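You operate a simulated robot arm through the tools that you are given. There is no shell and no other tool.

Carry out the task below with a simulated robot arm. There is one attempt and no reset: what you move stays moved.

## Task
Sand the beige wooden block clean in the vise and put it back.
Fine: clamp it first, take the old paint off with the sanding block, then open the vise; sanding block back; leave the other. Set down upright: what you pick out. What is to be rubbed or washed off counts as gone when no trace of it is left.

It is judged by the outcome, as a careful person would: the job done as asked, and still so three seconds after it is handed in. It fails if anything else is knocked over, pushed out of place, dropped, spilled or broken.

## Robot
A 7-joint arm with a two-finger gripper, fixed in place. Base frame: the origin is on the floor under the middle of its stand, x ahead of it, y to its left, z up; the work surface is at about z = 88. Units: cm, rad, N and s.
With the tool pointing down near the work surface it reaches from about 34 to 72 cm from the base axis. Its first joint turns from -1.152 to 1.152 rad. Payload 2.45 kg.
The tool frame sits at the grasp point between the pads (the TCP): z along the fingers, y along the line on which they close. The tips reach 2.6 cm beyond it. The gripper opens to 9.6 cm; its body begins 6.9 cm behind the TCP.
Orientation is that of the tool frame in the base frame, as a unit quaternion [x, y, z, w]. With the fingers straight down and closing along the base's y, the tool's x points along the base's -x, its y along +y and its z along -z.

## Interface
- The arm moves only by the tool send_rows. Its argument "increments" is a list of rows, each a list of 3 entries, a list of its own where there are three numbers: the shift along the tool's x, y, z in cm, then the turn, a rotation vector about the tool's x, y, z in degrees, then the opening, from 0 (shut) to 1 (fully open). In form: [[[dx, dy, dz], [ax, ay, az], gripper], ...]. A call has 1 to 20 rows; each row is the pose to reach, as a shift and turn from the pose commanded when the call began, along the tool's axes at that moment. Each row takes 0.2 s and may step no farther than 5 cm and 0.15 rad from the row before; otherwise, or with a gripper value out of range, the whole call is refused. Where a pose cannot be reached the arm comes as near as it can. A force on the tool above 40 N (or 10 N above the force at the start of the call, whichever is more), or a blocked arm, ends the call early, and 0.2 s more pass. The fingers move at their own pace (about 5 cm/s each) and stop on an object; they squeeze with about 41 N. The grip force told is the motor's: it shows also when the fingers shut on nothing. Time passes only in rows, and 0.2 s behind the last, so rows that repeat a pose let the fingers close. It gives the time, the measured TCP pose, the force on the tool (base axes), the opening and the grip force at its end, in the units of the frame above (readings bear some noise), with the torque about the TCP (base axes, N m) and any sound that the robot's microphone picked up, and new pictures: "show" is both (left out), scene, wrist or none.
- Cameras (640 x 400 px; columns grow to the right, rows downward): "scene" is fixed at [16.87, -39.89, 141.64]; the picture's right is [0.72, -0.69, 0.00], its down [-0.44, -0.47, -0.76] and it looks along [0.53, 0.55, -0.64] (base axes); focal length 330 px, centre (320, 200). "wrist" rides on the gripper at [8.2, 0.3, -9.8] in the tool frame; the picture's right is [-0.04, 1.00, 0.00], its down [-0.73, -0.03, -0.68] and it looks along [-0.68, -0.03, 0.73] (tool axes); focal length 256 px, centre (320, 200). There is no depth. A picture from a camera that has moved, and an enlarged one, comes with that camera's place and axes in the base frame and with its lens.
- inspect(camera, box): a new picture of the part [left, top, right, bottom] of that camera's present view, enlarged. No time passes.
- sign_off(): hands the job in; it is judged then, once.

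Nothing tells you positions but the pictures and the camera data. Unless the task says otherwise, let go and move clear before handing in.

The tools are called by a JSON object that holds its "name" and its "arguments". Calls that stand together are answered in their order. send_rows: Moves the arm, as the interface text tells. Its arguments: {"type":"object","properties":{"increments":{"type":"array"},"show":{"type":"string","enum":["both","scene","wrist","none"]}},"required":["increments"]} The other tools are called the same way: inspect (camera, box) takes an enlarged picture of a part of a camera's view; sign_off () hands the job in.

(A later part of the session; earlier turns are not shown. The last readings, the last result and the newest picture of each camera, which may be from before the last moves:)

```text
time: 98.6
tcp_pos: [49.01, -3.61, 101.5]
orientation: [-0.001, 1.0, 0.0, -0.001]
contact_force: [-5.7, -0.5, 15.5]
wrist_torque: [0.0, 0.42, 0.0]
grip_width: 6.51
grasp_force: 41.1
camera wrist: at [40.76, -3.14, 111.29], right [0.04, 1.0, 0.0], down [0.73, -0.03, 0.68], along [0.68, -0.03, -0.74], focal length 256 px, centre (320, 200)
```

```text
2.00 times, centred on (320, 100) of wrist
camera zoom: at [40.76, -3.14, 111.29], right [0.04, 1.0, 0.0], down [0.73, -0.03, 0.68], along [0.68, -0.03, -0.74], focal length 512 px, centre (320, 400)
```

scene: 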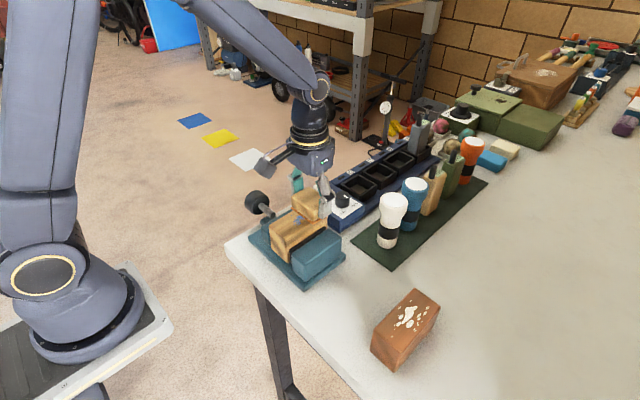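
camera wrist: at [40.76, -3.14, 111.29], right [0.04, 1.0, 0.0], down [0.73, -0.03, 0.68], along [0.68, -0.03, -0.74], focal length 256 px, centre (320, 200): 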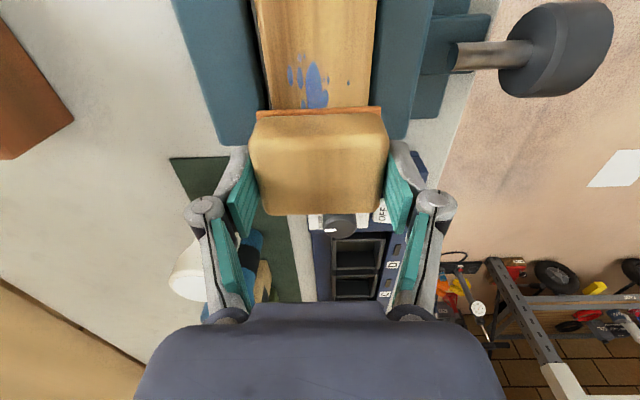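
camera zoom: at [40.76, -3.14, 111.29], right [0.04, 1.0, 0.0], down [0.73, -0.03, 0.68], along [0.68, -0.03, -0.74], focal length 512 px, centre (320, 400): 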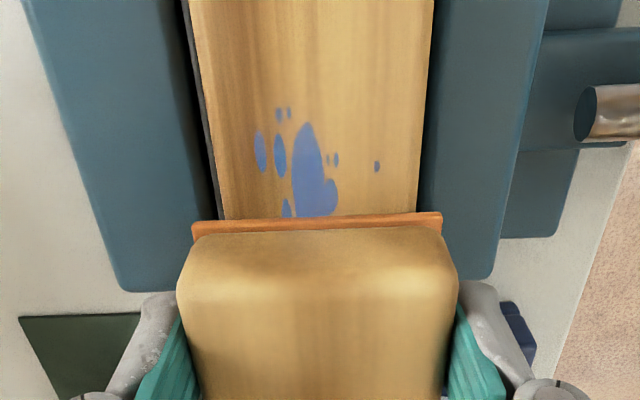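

The vise holds the block firmly under the stroke and the paint is starting to fade. Continuing with repeated strokes across the painted length.

{"name": "send_rows", "arguments": {"increments": [[[0.8, 0, 0], [0, 0, 0], 0.0], [[1.6, 0, 0], [0, 0, 0], 0.0], [[2.4, 0, 0], [0, 0, 0], 0.0], [[3.2, 0, 0], [0, 0, 0], 0.0], [[4.0, 0, 0], [0, 0, 0], 0.0], [[4.6, 0, 0], [0, 0, 0], 0.0], [[4.0, 0, 0], [0, 0, 0], 0.0], [[3.2, 0, 0], [0, 0, 0], 0.0], [[2.4, 0, 0], [0, 0, 0], 0.0], [[1.6, 0, 0], [0, 0, 0], 0.0], [[0.8, 0, 0], [0, 0, 0], 0.0], [[0, 0, 0], [0, 0, 0], 0.0], [[0.8, 0, 0], [0, 0, 0], 0.0], [[1.6, 0, 0], [0, 0, 0], 0.0], [[2.4, 0, 0], [0, 0, 0], 0.0], [[3.2, 0, 0], [0, 0, 0], 0.0], [[4.0, 0, 0], [0, 0, 0], 0.0], [[4.6, 0, 0], [0, 0, 0], 0.0]], "show": "scene"}}

{"name": "inspect", "arguments": {"camera": "scene", "box": [250, 170, 350, 270]}}

```text
time: 102.4
tcp_pos: [44.28, -3.48, 101.34]
orientation: [0.0, 1.0, 0.0, -0.001]
contact_force: [2.2, -1.5, 4.7]
wrist_torque: [-0.03, -0.2, -0.01]
grip_width: 6.52
grasp_force: 41.2
```

scene: 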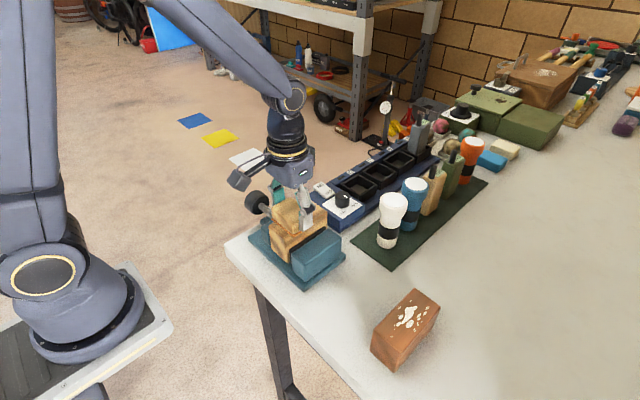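

```text
4.00 times, centred on (300, 220) of scene
camera zoom: at [16.87, -39.89, 141.64], right [0.72, -0.69, 0.0], down [-0.44, -0.47, -0.76], along [0.53, 0.55, -0.64], focal length 1320 px, centre (400, 120)
```

zoom: 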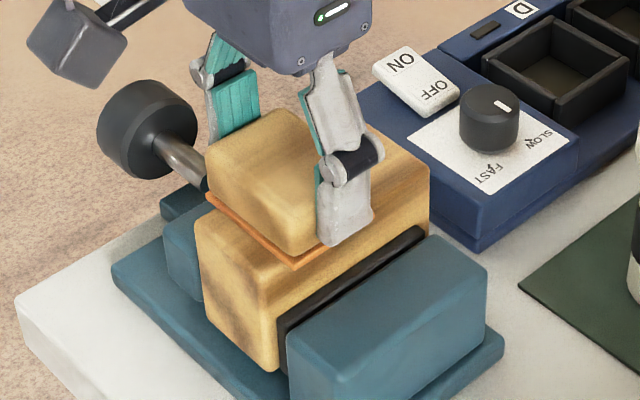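

{"name": "send_rows", "arguments": {"increments": [[[-0.8, 0, 0.05], [0, 0, 0], 0.0], [[-1.6, 0, 0.05], [0, 0, 0], 0.0], [[-2.4, 0, 0.05], [0, 0, 0], 0.0], [[-3.2, 0, 0.05], [0, 0, 0], 0.0], [[-4.0, 0, 0.05], [0, 0, 0], 0.0], [[-4.8, 0, 0.05], [0, 0, 0], 0.0], [[-4.0, 0, 0.05], [0, 0, 0], 0.0], [[-3.2, 0, 0.05], [0, 0, 0], 0.0], [[-2.4, 0, 0.05], [0, 0, 0], 0.0], [[-1.6, 0, 0.05], [0, 0, 0], 0.0], [[-0.8, 0, 0.05], [0, 0, 0], 0.0], [[0, 0, 0.05], [0, 0, 0], 0.0], [[-0.8, 0, 0.05], [0, 0, 0], 0.0], [[-1.6, 0, 0.05], [0, 0, 0], 0.0], [[-2.4, 0, 0.05], [0, 0, 0], 0.0], [[-3.2, 0, 0.05], [0, 0, 0], 0.0], [[-4.0, 0, 0.05], [0, 0, 0], 0.0], [[-4.8, 0, 0.05], [0, 0, 0], 0.0]], "show": "wrist"}}

{"name": "inspect", "arguments": {"camera": "scene", "box": [250, 170, 350, 270]}}

{"name": "inspect", "arguments": {"camera": "wrist", "box": [200, 0, 440, 200]}}

```text
time: 106.2
tcp_pos: [49.18, -3.47, 101.34]
orientation: [-0.001, 1.0, 0.0, -0.003]
contact_force: [-5.8, -1.1, 11.0]
wrist_torque: [-0.02, 0.27, 0.04]
grip_width: 6.51
grasp_force: 40.8
camera wrist: at [40.94, -3.08, 111.25], right [0.04, 1.0, 0.0], down [0.74, -0.03, 0.68], along [0.68, -0.03, -0.74], focal length 256 px, centre (320, 200)
```

wrist: 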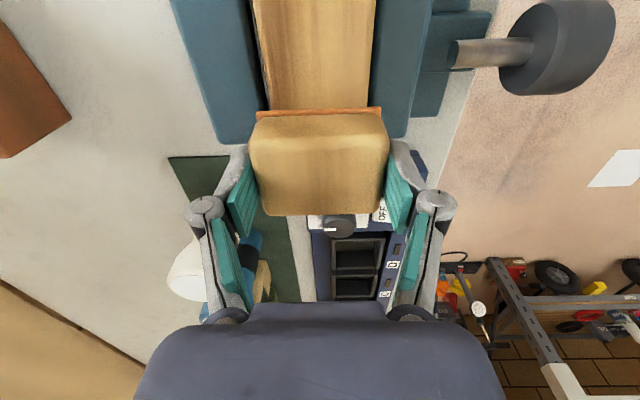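

```text
4.00 times, centred on (300, 220) of scene
camera zoom: at [16.84, -39.89, 141.64], right [0.72, -0.69, 0.0], down [-0.44, -0.47, -0.76], along [0.53, 0.55, -0.64], focal length 1320 px, centre (400, 120)
```

zoom: 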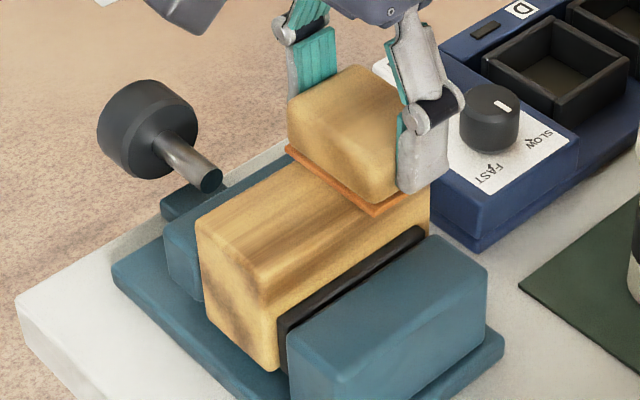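

```text
2.00 times, centred on (320, 100) of wrist
camera zoom: at [40.94, -3.08, 111.25], right [0.04, 1.0, 0.0], down [0.74, -0.03, 0.68], along [0.68, -0.03, -0.74], focal length 512 px, centre (320, 400)
```

zoom: 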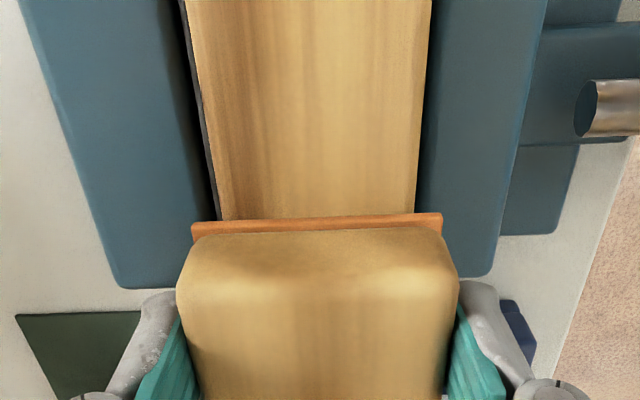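

The visible part is clean. A couple more passes including the far end, then lift and inspect the whole face.

{"name": "send_rows", "arguments": {"increments": [[[-0.5, 0, 0], [0, 0, 0], 0.0], [[0.2, 0, 0], [0, 0, 0], 0.0], [[0.9, 0, 0], [0, 0, 0], 0.0], [[1.6, 0, 0], [0, 0, 0], 0.0], [[2.3, 0, 0], [0, 0, 0], 0.0], [[3.0, 0, 0], [0, 0, 0], 0.0], [[2.3, 0, 0], [0, 0, 0], 0.0], [[1.6, 0, 0], [0, 0, 0], 0.0], [[0.9, 0, 0], [0, 0, 0], 0.0], [[0.2, 0, 0], [0, 0, 0], 0.0], [[-0.5, 0, 0], [0, 0, 0], 0.0], [[0.2, 0, 0], [0, 0, 0], 0.0], [[0.9, 0, 0], [0, 0, 0], 0.0], [[1.6, 0, 0], [0, 0, 0], 0.0], [[2.3, 0, 0], [0, 0, 0], 0.0], [[3.0, 0, 0], [0, 0, 0], 0.0], [[3.7, 0, 0], [0, 0, 0], 0.0]], "show": "none"}}

{"name": "send_rows", "arguments": {"increments": [[[0, 0, -1], [0, 0, 0], 0.0], [[0, 0, -3], [0, 0, 0], 0.0], [[0, 0, -6], [0, 0, 0], 0.0], [[1.5, 0, -9], [0, 0, 0], 0.0], [[4, 0, -11], [0, 0, 0], 0.0], [[6.5, 0, -11], [0, 0, 0], 0.0], [[6.5, 0, -11], [0, 0, 0], 0.0]], "show": "both"}}

{"name": "inspect", "arguments": {"camera": "scene", "box": [250, 190, 350, 290]}}

{"name": "inspect", "arguments": {"camera": "wrist", "box": [240, 0, 400, 120]}}

```text
time: 109.8
tcp_pos: [45.63, -3.41, 101.3]
orientation: [-0.001, 1.0, -0.001, 0.0]
contact_force: [6.0, 0.8, 11.1]
wrist_torque: [0.01, -0.23, 0.01]
grip_width: 6.5
grasp_force: 40.7
```

```text
time: 111.4
tcp_pos: [39.08, -3.43, 112.27]
orientation: [-0.001, 1.0, 0.001, -0.002]
contact_force: [0.0, -1.3, -1.4]
wrist_torque: [0.0, -0.04, -0.01]
grip_width: 6.48
grasp_force: 40.9
camera wrist: at [30.89, -3.05, 122.07], right [0.04, 1.0, 0.0], down [0.74, -0.03, 0.68], along [0.68, -0.03, -0.74], focal length 256 px, centre (320, 200)
```

scene: 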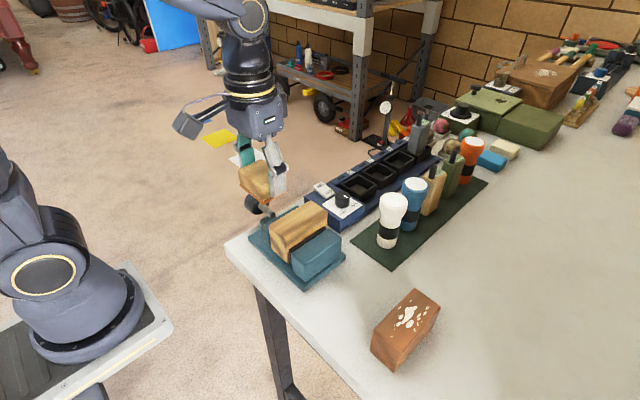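
wrist: 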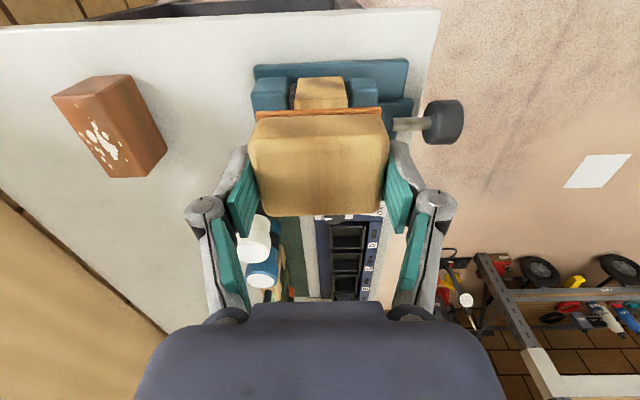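

```text
4.00 times, centred on (300, 240) of scene
camera zoom: at [16.87, -39.89, 141.64], right [0.72, -0.69, 0.0], down [-0.44, -0.47, -0.76], along [0.53, 0.55, -0.64], focal length 1320 px, centre (400, 40)
```

zoom: 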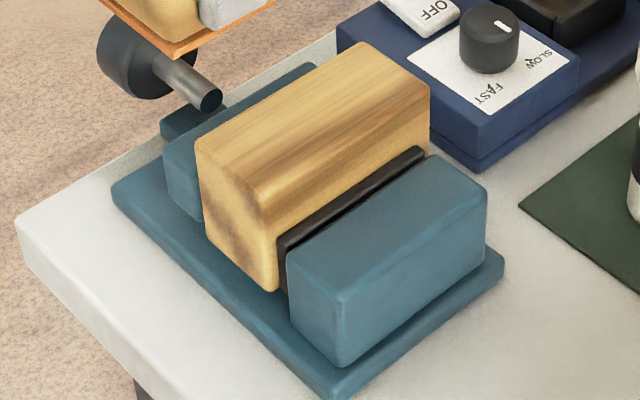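

```text
3.33 times, centred on (320, 60) of wrist
camera zoom: at [30.89, -3.05, 122.07], right [0.04, 1.0, 0.0], down [0.74, -0.03, 0.68], along [0.68, -0.03, -0.74], focal length 853 px, centre (320, 667)
```

zoom: 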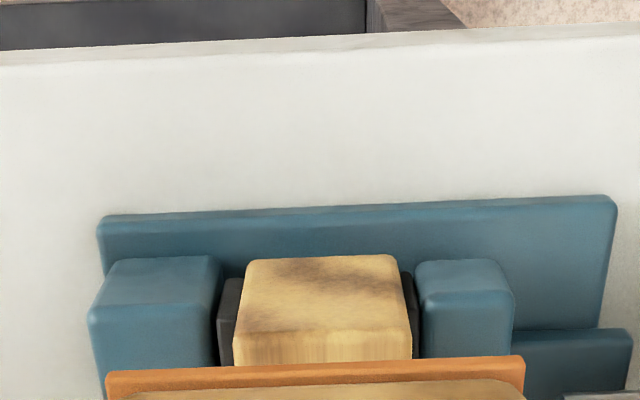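

{"name": "inspect", "arguments": {"camera": "scene", "box": [266, 196, 330, 246]}}

```text
8.00 times, centred on (298, 221) of scene
camera zoom: at [16.87, -39.89, 141.64], right [0.72, -0.69, 0.0], down [-0.44, -0.47, -0.76], along [0.53, 0.55, -0.64], focal length 2641 px, centre (496, 32)
```

zoom: 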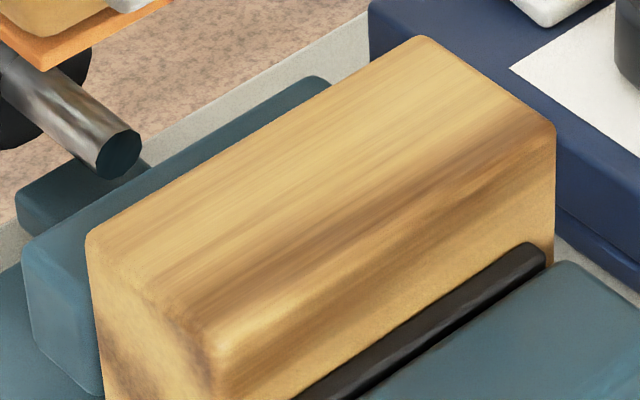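

No trace is visible at high zoom. To be sure nothing faint is left, I'll go back for a few more light passes over the entire face, with slight sideways offsets.

{"name": "send_rows", "arguments": {"increments": [[[-2.5, 0, 0], [0, 0, 0], 0.0], [[-5, 0, 1], [0, 0, 0], 0.0], [[-6.5, 0, 4], [0, 0, 0], 0.0], [[-6.5, 0, 7], [0, 0, 0], 0.0], [[-6.5, 0, 9.5], [0, 0, 0], 0.0], [[-6.5, 0, 10.6], [0, 0, 0], 0.0], [[-6.5, 0, 11.0], [0, 0, 0], 0.0], [[-6.5, 0, 11.0], [0, 0, 0], 0.0]], "show": "none"}}

{"name": "send_rows", "arguments": {"increments": [[[-0.8, 0.2, 0], [0, 0, 0], 0.0], [[-1.6, 0.4, 0], [0, 0, 0], 0.0], [[-2.4, 0.4, 0], [0, 0, 0], 0.0], [[-3.2, 0.4, 0], [0, 0, 0], 0.0], [[-4.0, 0.4, 0], [0, 0, 0], 0.0], [[-3.2, 0.4, 0], [0, 0, 0], 0.0], [[-2.4, 0.4, 0], [0, 0, 0], 0.0], [[-1.6, 0.4, 0], [0, 0, 0], 0.0], [[-0.8, 0.4, 0], [0, 0, 0], 0.0], [[0, 0.4, 0], [0, 0, 0], 0.0], [[0.8, 0.2, 0], [0, 0, 0], 0.0], [[1.4, 0, 0], [0, 0, 0], 0.0], [[0.8, -0.2, 0], [0, 0, 0], 0.0], [[0, -0.4, 0], [0, 0, 0], 0.0], [[-0.8, -0.4, 0], [0, 0, 0], 0.0], [[-1.6, -0.4, 0], [0, 0, 0], 0.0], [[-2.4, -0.4, 0], [0, 0, 0], 0.0], [[-3.2, -0.4, 0], [0, 0, 0], 0.0], [[-4.0, -0.4, 0], [0, 0, 0], 0.0]], "show": "none"}}

{"name": "send_rows", "arguments": {"increments": [[[0.8, 0, 0], [0, 0, 0], 0.0], [[1.6, 0, 0], [0, 0, 0], 0.0], [[2.4, 0.1, 0], [0, 0, 0], 0.0], [[3.2, 0.2, 0], [0, 0, 0], 0.0], [[4.0, 0.3, 0], [0, 0, 0], 0.0], [[4.8, 0.4, 0], [0, 0, 0], 0.0], [[5.4, 0.4, 0], [0, 0, 0], 0.0], [[4.8, 0.4, 0], [0, 0, 0], 0.0], [[4.0, 0.4, 0], [0, 0, 0], 0.0], [[3.2, 0.4, 0], [0, 0, 0], 0.0], [[2.4, 0.4, 0], [0, 0, 0], 0.0], [[1.6, 0.4, 0], [0, 0, 0], 0.0], [[0.8, 0.4, 0], [0, 0, 0], 0.0], [[0, 0.4, 0], [0, 0, 0], 0.0], [[0.8, 0.4, 0], [0, 0, 0], 0.0], [[1.6, 0.4, 0], [0, 0, 0], 0.0], [[2.4, 0.4, 0], [0, 0, 0], 0.0], [[3.2, 0.4, 0], [0, 0, 0], 0.0]], "show": "none"}}

{"name": "inspect", "arguments": {"camera": "scene", "box": [250, 170, 350, 270]}}

```text
time: 113.2
tcp_pos: [45.57, -3.36, 101.47]
orientation: [0.0, 1.0, 0.0, 0.0]
contact_force: [-2.6, 1.6, 17.8]
wrist_torque: [0.06, 0.02, -0.01]
grip_width: 6.52
grasp_force: 40.9
```

```text
time: 117.2
tcp_pos: [49.57, -3.92, 101.23]
orientation: [0.0, 1.0, -0.001, 0.0]
contact_force: [-0.2, -0.6, -0.4]
wrist_torque: [-0.03, -0.02, 0.02]
grip_width: 6.49
grasp_force: 41.0
```

```text
time: 121.0
tcp_pos: [46.46, -3.37, 101.38]
orientation: [-0.001, 1.0, 0.0, -0.001]
contact_force: [-0.2, -0.2, -0.9]
wrist_torque: [0.02, 0.0, 0.0]
grip_width: 6.53
grasp_force: 40.6
```

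```text
4.00 times, centred on (300, 220) of scene
camera zoom: at [16.87, -39.89, 141.64], right [0.72, -0.69, 0.0], down [-0.44, -0.47, -0.76], along [0.53, 0.55, -0.64], focal length 1320 px, centre (400, 120)
```

zoom: 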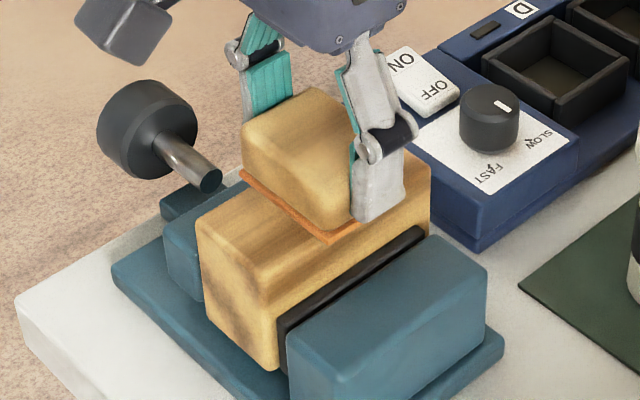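

Contact pressure dropped off (the block slid slightly in the grip). I'll press a touch more and do one more set.

{"name": "send_rows", "arguments": {"increments": [[[0, 0, 0.1], [0, 0, 0], 0.0], [[0, 0, 0.12], [0, 0, 0], 0.0], [[0, 0, 0.12], [0, 0, 0], 0.0]], "show": "none"}}

{"name": "send_rows", "arguments": {"increments": [[[-0.8, 0, 0], [0, 0, 0], 0.0], [[-1.6, 0, 0], [0, 0, 0], 0.0], [[-2.4, 0, 0], [0, 0, 0], 0.0], [[-3.2, 0, 0], [0, 0, 0], 0.0], [[-2.4, 0, 0], [0, 0, 0], 0.0], [[-1.6, 0, 0], [0, 0, 0], 0.0], [[-0.8, 0, 0], [0, 0, 0], 0.0], [[0, 0, 0], [0, 0, 0], 0.0], [[0.8, 0, 0], [0, 0, 0], 0.0], [[1.6, 0, 0], [0, 0, 0], 0.0], [[2.2, 0, 0], [0, 0, 0], 0.0], [[1.6, 0, 0], [0, 0, 0], 0.0], [[0.8, 0, 0], [0, 0, 0], 0.0], [[0, 0, 0], [0, 0, 0], 0.0], [[-0.8, 0, 0], [0, 0, 0], 0.0], [[-1.6, 0, 0], [0, 0, 0], 0.0], [[-2.4, 0, 0], [0, 0, 0], 0.0], [[-3.2, 0, 0], [0, 0, 0], 0.0]], "show": "none"}}

{"name": "send_rows", "arguments": {"increments": [[[0.8, 0, 0.03], [0, 0, 0], 0.0], [[1.6, 0, 0.03], [0, 0, 0], 0.0], [[2.4, 0, 0.03], [0, 0, 0], 0.0], [[3.2, 0, 0.03], [0, 0, 0], 0.0], [[4.0, 0, 0.03], [0, 0, 0], 0.0], [[4.8, 0, 0.03], [0, 0, 0], 0.0], [[5.4, 0, 0.03], [0, 0, 0], 0.0], [[4.8, 0, 0.03], [0, 0, 0], 0.0], [[4.0, 0, 0.03], [0, 0, 0], 0.0], [[3.2, 0, 0.03], [0, 0, 0], 0.0], [[2.4, 0, 0.03], [0, 0, 0], 0.0]], "show": "none"}}

```text
time: 121.8
tcp_pos: [46.27, -3.46, 101.2]
orientation: [-0.001, 1.0, 0.0, 0.0]
contact_force: [-1.2, 0.3, 16.5]
wrist_torque: [0.01, 0.16, -0.04]
grip_width: 6.5
grasp_force: 40.6
```

```text
time: 125.6
tcp_pos: [49.54, -3.52, 101.23]
orientation: [0.0, 1.0, 0.0, -0.002]
contact_force: [-1.7, -0.8, 1.8]
wrist_torque: [0.02, 0.12, 0.01]
grip_width: 6.5
grasp_force: 40.7
```

```text
time: 128.0
tcp_pos: [47.02, -3.42, 101.27]
orientation: [-0.001, 1.0, 0.0, -0.001]
contact_force: [-0.6, -0.3, -1.1]
wrist_torque: [0.01, 0.01, 0.0]
grip_width: 6.51
grasp_force: 41.2
```

{"name": "send_rows", "arguments": {"increments": [[[0, 0, -1.5], [0, 0, 0], 0.0], [[0, 0, -4], [0, 0, 0], 0.0], [[0, -1, -6], [0, 0, 0], 0.0], [[0, -4, -6], [0, 0, 0], 0.0], [[0, -7, -6], [0, 0, 0], 0.0], [[0, -10, -6], [0, 0, 0], 0.0], [[0, -13, -6], [0, 0, 0], 0.0], [[0, -16, -6], [0, 0, 0], 0.0], [[0, -16, -6], [0, 0, 0], 0.0]], "show": "both"}}

{"name": "inspect", "arguments": {"camera": "scene", "box": [266, 196, 330, 246]}}

{"name": "inspect", "arguments": {"camera": "wrist", "box": [380, 0, 640, 160]}}

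```text
time: 130.0
tcp_pos: [47.16, -19.5, 107.19]
orientation: [-0.001, 1.0, -0.001, -0.001]
contact_force: [0.4, -0.2, -1.2]
wrist_torque: [0.01, 0.0, 0.02]
grip_width: 6.52
grasp_force: 41.8
camera wrist: at [39.01, -19.12, 117.03], right [0.04, 1.0, 0.0], down [0.74, -0.03, 0.68], along [0.68, -0.03, -0.74], focal length 256 px, centre (320, 200)
```

scene: 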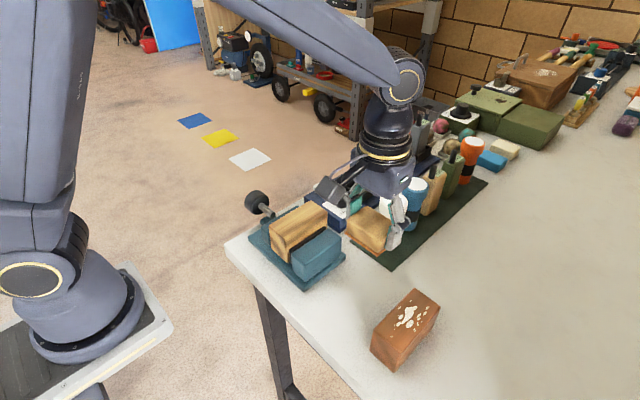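
wrist: 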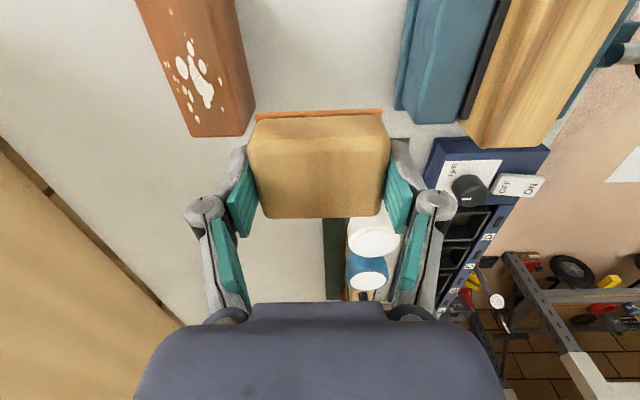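

```text
8.00 times, centred on (298, 221) of scene
camera zoom: at [16.87, -39.89, 141.64], right [0.72, -0.69, 0.0], down [-0.44, -0.47, -0.76], along [0.53, 0.55, -0.64], focal length 2641 px, centre (496, 32)
```

zoom: 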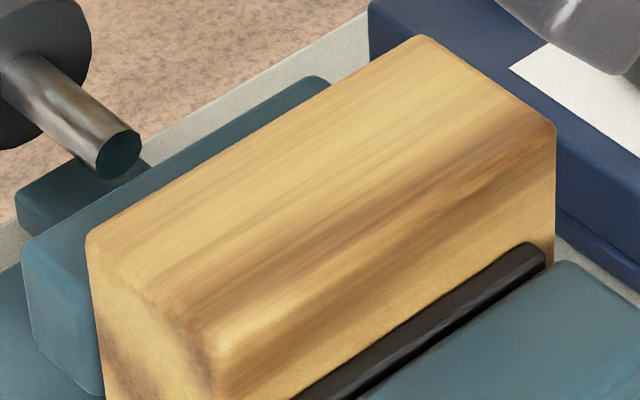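

```text
2.46 times, centred on (510, 80) of wrist
camera zoom: at [39.01, -19.12, 117.03], right [0.04, 1.0, 0.0], down [0.74, -0.03, 0.68], along [0.68, -0.03, -0.74], focal length 630 px, centre (-148, 495)
```

zoom: 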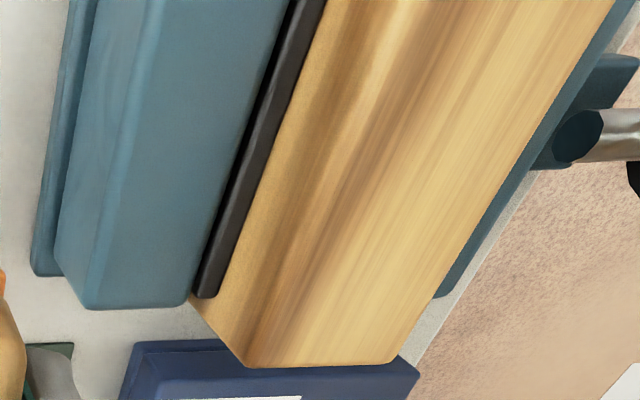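

The face is completely clean from both cameras. Now I'll return the sanding block to its original spot at (56.55, −27.13).

{"name": "send_rows", "arguments": {"increments": [[[0, -3, 0], [0, 0, 0], 0.0], [[0, -6, 0], [0, 0, 0], 0.0], [[-2, -7.6, 0], [0, 0, 0], 0.0], [[-5, -7.6, 0], [0, 0, 0], 0.0], [[-8, -7.6, 0], [0, 0, 0], 0.0], [[-9.4, -7.6, 0], [0, 0, 0], 0.0], [[-9.4, -7.6, 3], [0, 0, 0], 0.0], [[-9.4, -7.6, 6], [0, 0, 0], 0.0], [[-9.4, -7.6, 9], [0, 0, 0], 0.0], [[-9.4, -7.6, 12], [0, 0, 0], 0.0], [[-9.4, -7.6, 14], [0, 0, 0], 0.0], [[-9.4, -7.6, 14], [0, 0, 0], 0.0]], "show": "both"}}

{"name": "inspect", "arguments": {"camera": "scene", "box": [370, 190, 520, 320]}}

```text
time: 132.6
tcp_pos: [56.45, -27.1, 93.16]
orientation: [-0.001, 1.0, 0.001, 0.0]
contact_force: [0.6, -0.4, -1.7]
wrist_torque: [0.01, -0.05, -0.01]
grip_width: 6.53
grasp_force: 41.1
camera wrist: at [48.24, -26.69, 103.03], right [0.04, 1.0, 0.0], down [0.73, -0.03, 0.68], along [0.68, -0.03, -0.74], focal length 256 px, centre (320, 200)
```

scene: 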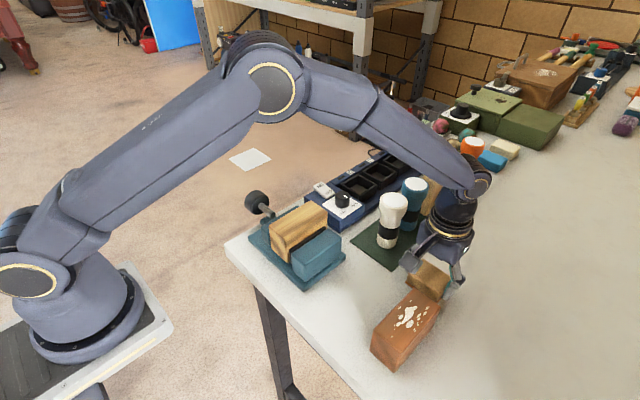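
wrist: 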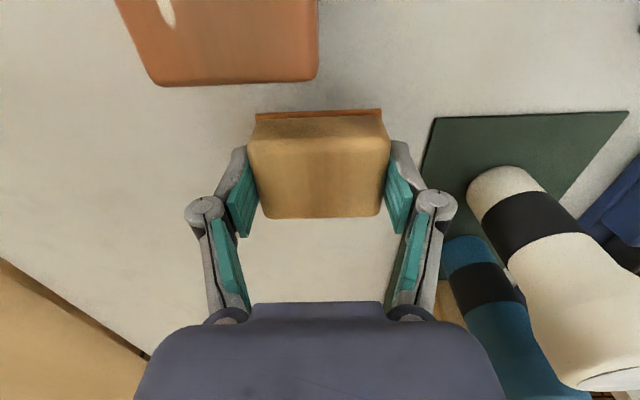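

```text
3.08 times, centred on (445, 255) of scene
camera zoom: at [16.87, -39.89, 141.64], right [0.72, -0.69, 0.0], down [-0.44, -0.47, -0.76], along [0.53, 0.55, -0.64], focal length 1016 px, centre (-65, 31)
```

zoom: 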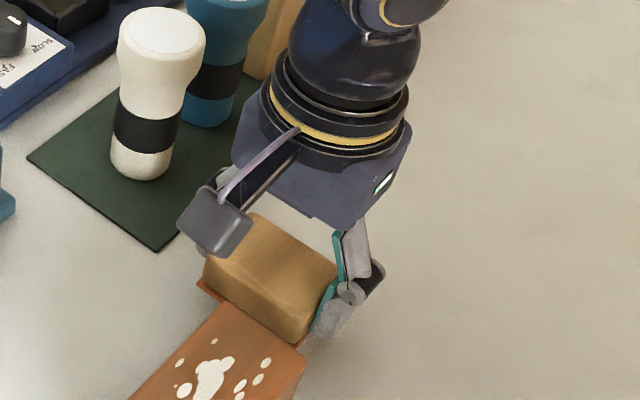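

{"name": "send_rows", "arguments": {"increments": [[[0, 0, 0.6], [0, 0, 0], 0.0], [[0, 0, 1.2], [0, 0, 0], 0.0], [[0, 0, 1.5], [0, 0, 0], 0.0], [[0, 0, 1.5], [0, 0, 0], 0.0]], "show": "none"}}

{"name": "send_rows", "arguments": {"increments": [[[0, 0, 0.1], [0, 0, 0], 0.0], [[0, 0, 0.2], [0, 0, 0], 0.0], [[0, 0, 0.2], [0, 0, 0], 0.0]], "show": "none"}}

{"name": "send_rows", "arguments": {"increments": [[[0, 0, 0.1], [0, 0, 0], 0.0], [[0, 0, 0.2], [0, 0, 0], 0.0], [[0, 0, 0.2], [0, 0, 0], 0.0]], "show": "none"}}

```text
time: 133.6
tcp_pos: [56.61, -27.06, 91.7]
orientation: [-0.001, 1.0, 0.0, 0.0]
contact_force: [0.1, -0.1, -1.4]
wrist_torque: [-0.01, 0.01, 0.01]
grip_width: 6.52
grasp_force: 40.7
```

```text
time: 134.4
tcp_pos: [56.48, -27.15, 91.49]
orientation: [-0.001, 1.0, 0.0, -0.001]
contact_force: [0.0, 0.3, -1.2]
wrist_torque: [0.0, -0.03, 0.04]
grip_width: 6.48
grasp_force: 40.8
```

```text
time: 135.2
tcp_pos: [56.54, -27.09, 91.28]
orientation: [0.0, 1.0, 0.001, -0.001]
contact_force: [-0.4, -0.7, -0.5]
wrist_torque: [0.0, 0.01, 0.04]
grip_width: 6.51
grasp_force: 41.0
```

{"name": "send_rows", "arguments": {"increments": [[[0, 0, 0.1], [0, 0, 0], 0.0], [[0, 0, 0.15], [0, 0, 0], 0.0], [[0, 0, 0.15], [0, 0, 0], 0.0]], "show": "none"}}

{"name": "inspect", "arguments": {"camera": "scene", "box": [370, 230, 470, 310]}}

```text
time: 136.0
tcp_pos: [56.6, -26.99, 91.19]
orientation: [-0.001, 1.0, 0.0, -0.001]
contact_force: [-0.4, 0.7, 3.2]
wrist_torque: [0.07, 0.11, -0.04]
grip_width: 6.51
grasp_force: 41.3
```

```text
5.00 times, centred on (420, 270) of scene
camera zoom: at [16.86, -39.88, 141.64], right [0.72, -0.69, 0.0], down [-0.44, -0.47, -0.76], along [0.53, 0.55, -0.64], focal length 1650 px, centre (-180, -150)
```

zoom: 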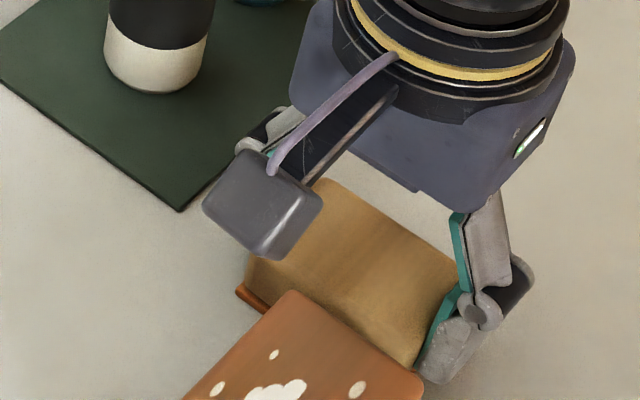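

Light contact with the table. Releasing and rising.

{"name": "send_rows", "arguments": {"increments": [[[0, 0, 0], [0, 0, 0], 0.67], [[0, 0, 0], [0, 0, 0], 0.72], [[0, 0, 0], [0, 0, 0], 0.8], [[0, 0, 0], [0, 0, 0], 0.85], [[0, 0, -1], [0, 0, 0], 0.85], [[0, 0, -3], [0, 0, 0], 0.85], [[0, 0, -6], [0, 0, 0], 0.85], [[0, 0, -10], [0, 0, 0], 0.85], [[0, 0, -14], [0, 0, 0], 0.85], [[0, 0, -18], [0, 0, 0], 0.85], [[0, 0, -22], [0, 0, 0], 0.85], [[0, 0, -22], [0, 0, 0], 0.85]], "show": "both"}}

{"name": "inspect", "arguments": {"camera": "scene", "box": [320, 245, 460, 375]}}

```text
time: 138.6
tcp_pos: [56.57, -27.19, 113.11]
orientation: [-0.001, 1.0, 0.0, -0.001]
contact_force: [0.7, -0.2, 0.4]
wrist_torque: [0.03, -0.02, -0.01]
grip_width: 8.18
grasp_force: 0.0
camera wrist: at [48.34, -26.82, 123.04], right [0.04, 1.0, 0.0], down [0.74, -0.03, 0.68], along [0.68, -0.03, -0.74], focal length 256 px, centre (320, 200)
```

scene: 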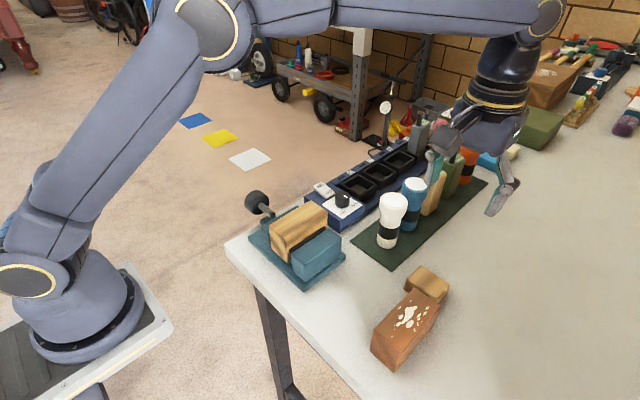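
wrist: 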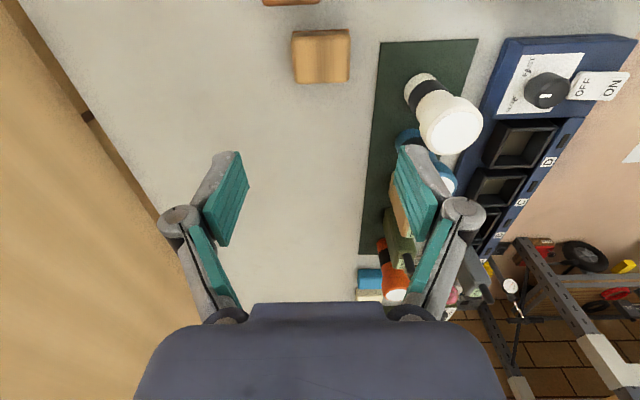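

```text
3.08 times, centred on (390, 310) of scene
camera zoom: at [16.87, -39.89, 141.64], right [0.72, -0.69, 0.0], down [-0.44, -0.47, -0.76], along [0.53, 0.55, -0.64], focal length 1016 px, centre (105, -138)
```

zoom: 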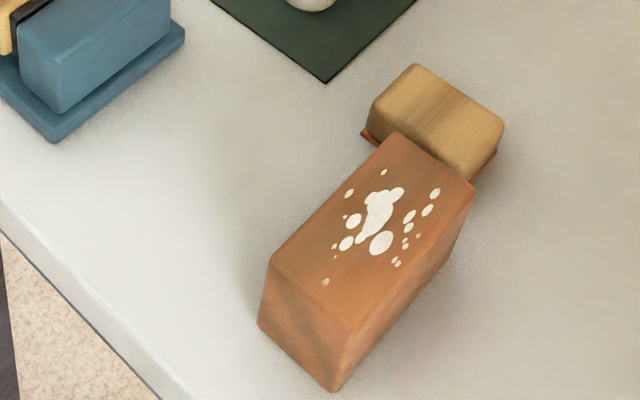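

The sanding block is back exactly where it was and the reddish block is untouched. Now I'll return to the knob to open the vise.

{"name": "send_rows", "arguments": {"increments": [[[2, 1, 0], [0, 0, 0], 0.85], [[5, 3, 0], [0, 0, 0], 0.85], [[8, 6, 0], [0, 0, 0], 0.85], [[10, 9.5, 0], [0, 0, 0], 0.85], [[10.8, 13.5, 0], [0, 0, 0], 0.8], [[10.8, 17.5, 0], [0, 0, 0], 0.8], [[10.8, 21.5, 0], [0, 0, 0], 0.8], [[10.8, 25.5, 0], [0, 0, 0], 0.8], [[10.8, 29.5, 0], [0, 0, 0], 0.8], [[10.8, 33.5, 0], [0, 0, 0], 0.8], [[10.8, 37.5, 0], [0, 0, 0], 0.8], [[10.8, 41.5, 0], [0, 0, 0], 0.8], [[10.8, 44.5, 0], [0, 0, 0], 0.8], [[10.8, 45.8, 0], [0, 0, 0], 0.8], [[10.8, 45.8, 0], [0, 0, 0], 0.8]], "show": "none"}}

{"name": "send_rows", "arguments": {"increments": [[[0, 0, 0], [7.5, 0, 0], 0.8], [[0, 0, 0], [15, 0, 0], 0.8], [[0, 0, 0], [22.5, 0, 0], 0.8], [[0, 0, 0], [30, 0, 0], 0.8], [[0, 0, 0], [37.5, 0, 0], 0.8], [[0, 0, 0], [45, 0, 0], 0.8], [[0, 0, 0], [52.5, 0, 0], 0.8], [[0, 0, 0], [60, 0, 0], 0.8], [[0, 0, 0], [67.5, 0, 0], 0.8], [[0, 0, 0], [75, 0, 0], 0.8], [[0, 0, 0], [82.5, 0, 0], 0.8], [[0, 0, 0], [90, 0, 0], 0.8], [[0, 0, 0], [90, 0, 0], 0.8]], "show": "scene"}}

```text
time: 141.8
tcp_pos: [45.62, 18.82, 113.19]
orientation: [-0.001, 1.0, 0.0, -0.001]
contact_force: [0.2, 0.3, -0.3]
wrist_torque: [0.0, 0.0, -0.01]
grip_width: 7.7
grasp_force: 0.0
```

```text
time: 144.6
tcp_pos: [46.04, 17.97, 112.88]
orientation: [0.002, -0.706, 0.708, 0.0]
contact_force: [-0.4, 1.0, 0.2]
wrist_torque: [-0.01, 0.01, 0.01]
grip_width: 7.68
grasp_force: 0.0
out of reach, approached as far as the arm can: row 12, 13
```

scene: 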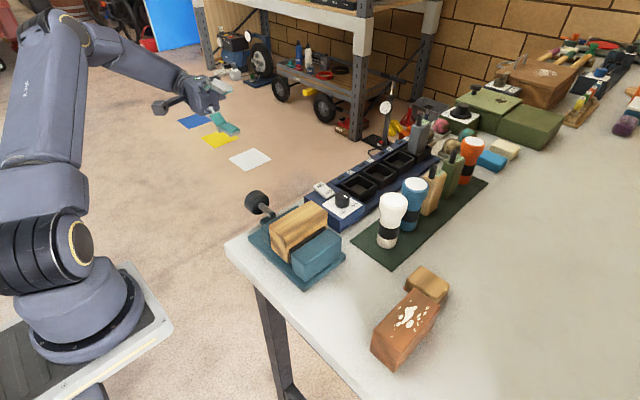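

{"name": "send_rows", "arguments": {"increments": [[[0.1, 3, 0], [0, 0, 0], 0.8], [[0.2, 6, 0], [0, 0, 0], 0.8], [[0.3, 9, 0], [0, 0, 0], 0.8], [[0.4, 12, 0], [0, 0, 0], 0.8], [[0.49, 15, 0], [0, 0, 0], 0.8], [[0.49, 18, 0], [0, 0, 0], 0.8], [[0.49, 19.6, 0], [0, 0, 0], 0.8], [[0.49, 19.6, 0], [0, 0, 0], 0.8]], "show": "none"}}

{"name": "send_rows", "arguments": {"increments": [[[0, 0, 0], [0, 0, 7.5], 0.8], [[0, 0, 0], [0, 0, 15], 0.8], [[0, 0, 0], [0, 0, 22.5], 0.8], [[0, 0, 0], [0, 0, 30], 0.8], [[0, 0, 0], [0, 0, 37.5], 0.8], [[0, 0, 0], [0, 0, 45], 0.8], [[0, 0, 0], [0, 0, 52.5], 0.8], [[0, 0, 0], [0, 0, 60], 0.8], [[0, 0, 0], [0, 0, 67.5], 0.8], [[0, 0, 0], [0, 0, 75], 0.8], [[0, 0, 0], [0, 0, 82.5], 0.8], [[0, 0, 0], [0, 0, 90], 0.8], [[0, 0, 0], [0, 0, 97.5], 0.8], [[0, 0, 0], [0, 0, 102], 0.8], [[0, 0, 0], [0, 0, 102], 0.8]], "show": "both"}}

{"name": "inspect", "arguments": {"camera": "wrist", "box": [200, 40, 440, 220]}}

```text
time: 146.4
tcp_pos: [45.35, 17.85, 93.26]
orientation: [-0.001, 0.707, -0.707, 0.0]
contact_force: [0.5, -0.7, 0.2]
wrist_torque: [0.01, 0.03, -0.01]
grip_width: 7.65
grasp_force: 0.1
```

```text
time: 149.6
tcp_pos: [45.59, 17.94, 93.36]
orientation: [0.549, 0.445, -0.445, 0.549]
contact_force: [-0.4, 0.7, -0.2]
wrist_torque: [0.0, -0.01, 0.0]
grip_width: 7.68
grasp_force: 0.1
camera wrist: at [47.45, 27.82, 85.42], right [0.97, 0.0, 0.25], down [-0.18, 0.68, 0.71], along [-0.17, -0.73, 0.66], focal length 256 px, centre (320, 200)
```

scene: 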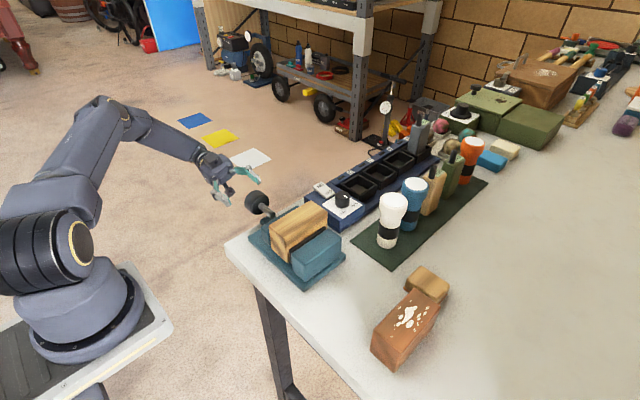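
wrist: 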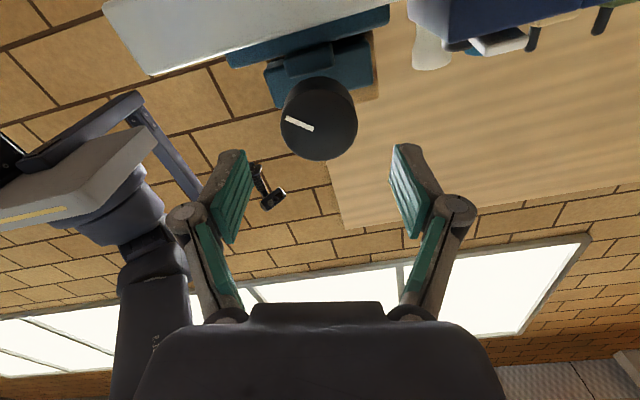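

```text
2.22 times, centred on (320, 130) of wrist
camera zoom: at [47.45, 27.82, 85.42], right [0.97, 0.0, 0.25], down [-0.18, 0.68, 0.71], along [-0.17, -0.73, 0.66], focal length 569 px, centre (320, 356)
```

zoom: 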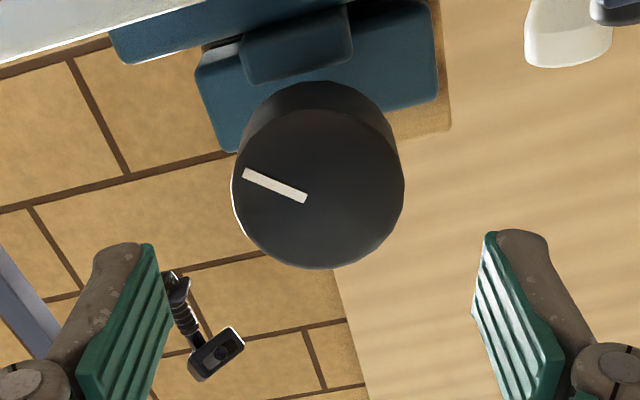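

The pointer reads ~126° as expected. Advancing and gripping, then turning counter-clockwise to open.

{"name": "send_rows", "arguments": {"increments": [[[0, 0, 1.5], [0, 0, 0], 0.8], [[0, 0, 3], [0, 0, 0], 0.8], [[0, 0, 4.3], [0, 0, 0], 0.8], [[0, 0, 4.95], [0, 0, 0], 0.75], [[0, 0, 4.95], [0, 0, 0], 0.6], [[0, 0, 4.95], [0, 0, 0], 0.4], [[0, 0, 4.95], [0, 0, 0], 0.0], [[0, 0, 4.95], [0, 0, 0], 0.0], [[0, 0, 4.95], [0, 0, 0], 0.0]], "show": "none"}}

{"name": "send_rows", "arguments": {"increments": [[[0, 0, 0], [0, 0, -6], 0.0], [[0, 0, 0], [0, 0, -12], 0.0], [[0, 0, 0], [0, 0, -18], 0.0], [[0, 0, 0], [0, 0, -24], 0.0], [[0, 0, 0], [0, 0, -30], 0.0], [[0, 0, 0], [0, 0, -30], 0.0]], "show": "scene"}}

{"name": "inspect", "arguments": {"camera": "scene", "box": [236, 184, 356, 294]}}

```text
time: 151.6
tcp_pos: [45.47, 12.98, 93.37]
orientation: [0.549, 0.446, -0.445, 0.549]
contact_force: [0.0, -3.1, 1.1]
wrist_torque: [0.02, 0.01, 0.1]
grip_width: 5.07
grasp_force: 45.0
```

```text
time: 153.0
tcp_pos: [45.54, 12.97, 93.34]
orientation: [0.414, 0.573, -0.572, 0.416]
contact_force: [6.4, -6.5, 10.4]
wrist_torque: [0.5, -0.14, -0.09]
grip_width: 5.08
grasp_force: 44.7
```

scene: 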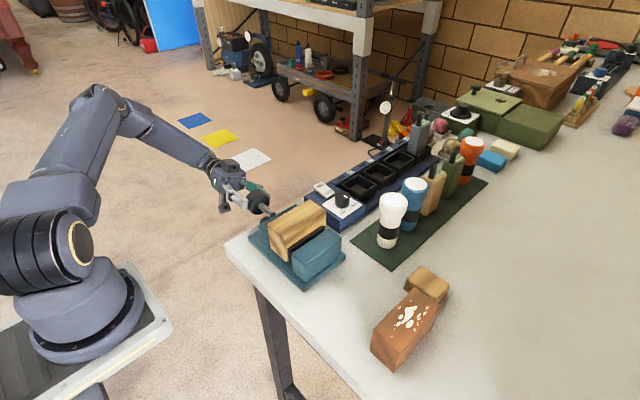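

```text
3.64 times, centred on (296, 239) of scene
camera zoom: at [16.87, -39.91, 141.63], right [0.72, -0.69, 0.0], down [-0.44, -0.47, -0.76], along [0.53, 0.55, -0.64], focal length 1200 px, centre (407, 58)
```

zoom: 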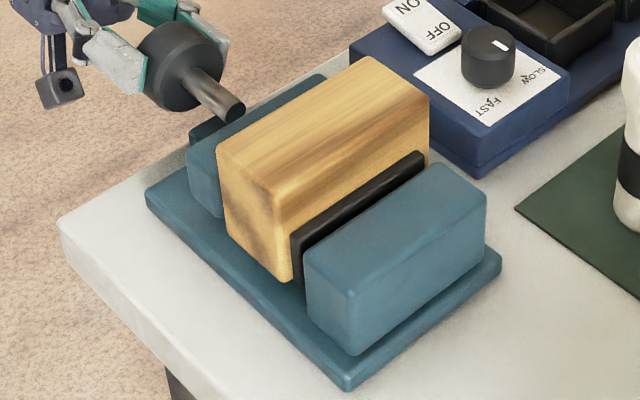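

{"name": "send_rows", "arguments": {"increments": [[[0, 0, 0], [0, 0, -6], 0.0], [[0, 0, 0], [0, 0, -12], 0.0], [[0, 0, 0], [0, 0, -18], 0.0], [[0, 0, 0], [0, 0, -24], 0.0], [[0, 0, 0], [0, 0, -30], 0.0], [[0, 0, 0], [0, 0, -36], 0.0], [[0, 0, 0], [0, 0, -36], 0.0]], "show": "none"}}

{"name": "send_rows", "arguments": {"increments": [[[0, 0, 0], [0, 0, -6], 0.0], [[0, 0, 0], [0, 0, -12], 0.0], [[0, 0, 0], [0, 0, -18], 0.0], [[0, 0, 0], [0, 0, -24], 0.0], [[0, 0, 0], [0, 0, -30], 0.0], [[0, 0, 0], [0, 0, -36], 0.0], [[0, 0, 0], [0, 0, -36], 0.0]], "show": "none"}}

{"name": "inspect", "arguments": {"camera": "scene", "box": [236, 184, 356, 294]}}

{"name": "inspect", "arguments": {"camera": "wrist", "box": [200, 60, 440, 240]}}

```text
time: 154.6
tcp_pos: [45.65, 12.99, 93.37]
orientation: [0.216, 0.673, -0.673, 0.218]
contact_force: [19.5, -1.5, 6.7]
wrist_torque: [0.1, 0.05, -0.19]
grip_width: 5.06
grasp_force: 45.3
```

```text
time: 156.2
tcp_pos: [45.63, 13.01, 93.2]
orientation: [-0.005, 0.707, -0.707, 0.001]
contact_force: [31.1, -18.9, -11.7]
wrist_torque: [-0.13, -0.09, 0.18]
grip_width: 5.07
grasp_force: 44.8
```

```text
3.64 times, centred on (296, 239) of scene
camera zoom: at [16.97, -39.93, 141.61], right [0.72, -0.69, 0.0], down [-0.45, -0.47, -0.76], along [0.53, 0.55, -0.65], focal length 1200 px, centre (407, 58)
```

zoom: 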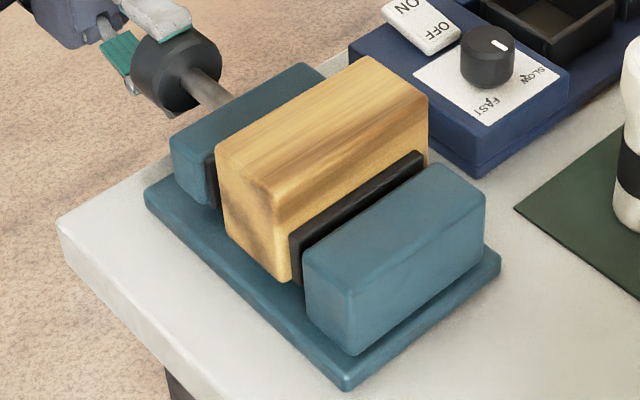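

```text
2.22 times, centred on (320, 150) of wrist
camera zoom: at [37.37, 22.81, 92.95], right [0.04, 0.0, -1.0], down [0.73, 0.68, 0.03], along [0.68, -0.73, 0.02], focal length 569 px, centre (320, 311)
```

zoom: 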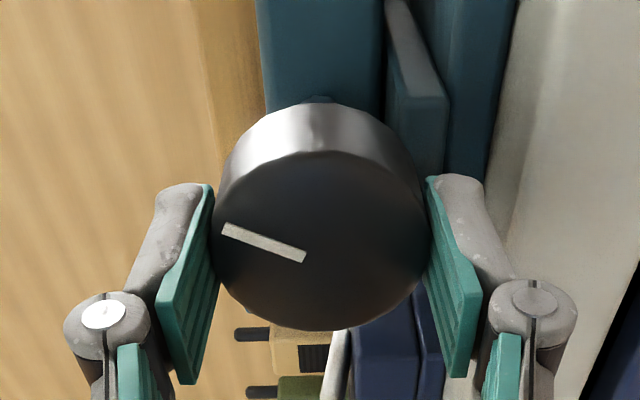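

Nearly back to the start. I'll relieve the side load and finish the last ~24°.

{"name": "send_rows", "arguments": {"increments": [[[-0.15, 0.05, 0.08], [0, 0, 0], 0.0], [[-0.3, 0.1, 0.15], [0, 0, 0], 0.0], [[-0.3, 0.1, 0.15], [0, 0, -6], 0.0], [[-0.3, 0.1, 0.15], [0, 0, -12], 0.0], [[-0.3, 0.1, 0.15], [0, 0, -18], 0.0], [[-0.3, 0.1, 0.15], [0, 0, -23], 0.0], [[-0.3, 0.1, 0.15], [0, 0, -23], 0.0]], "show": "none"}}

{"name": "inspect", "arguments": {"camera": "scene", "box": [236, 184, 356, 294]}}

{"name": "inspect", "arguments": {"camera": "wrist", "box": [200, 60, 440, 240]}}

```text
time: 157.8
tcp_pos: [45.6, 12.93, 93.11]
orientation: [-0.142, 0.693, -0.692, -0.143]
contact_force: [-7.4, 17.3, -1.8]
wrist_torque: [-0.38, 0.03, -0.78]
grip_width: 5.06
grasp_force: 45.3
```

```text
3.64 times, centred on (296, 239) of scene
camera zoom: at [16.86, -39.84, 141.65], right [0.72, -0.69, 0.0], down [-0.44, -0.47, -0.76], along [0.53, 0.55, -0.65], focal length 1200 px, centre (407, 58)
```

zoom: 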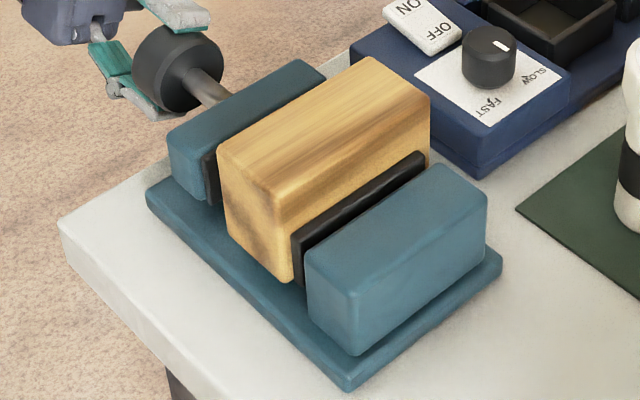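

```text
2.22 times, centred on (320, 150) of wrist
camera zoom: at [37.95, 22.86, 96.09], right [-0.36, 0.0, -0.93], down [0.68, 0.68, -0.26], along [0.63, -0.73, -0.24], focal length 569 px, centre (320, 311)
```

zoom: 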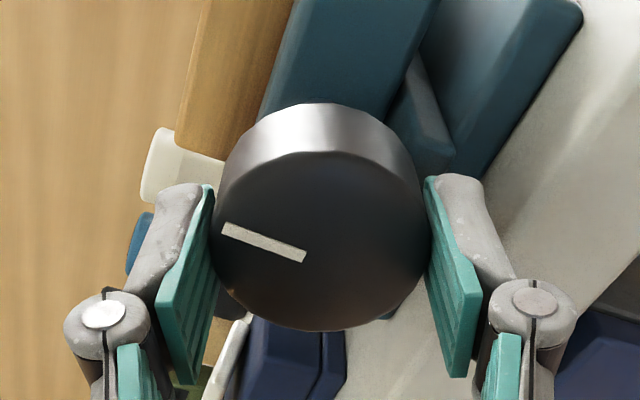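

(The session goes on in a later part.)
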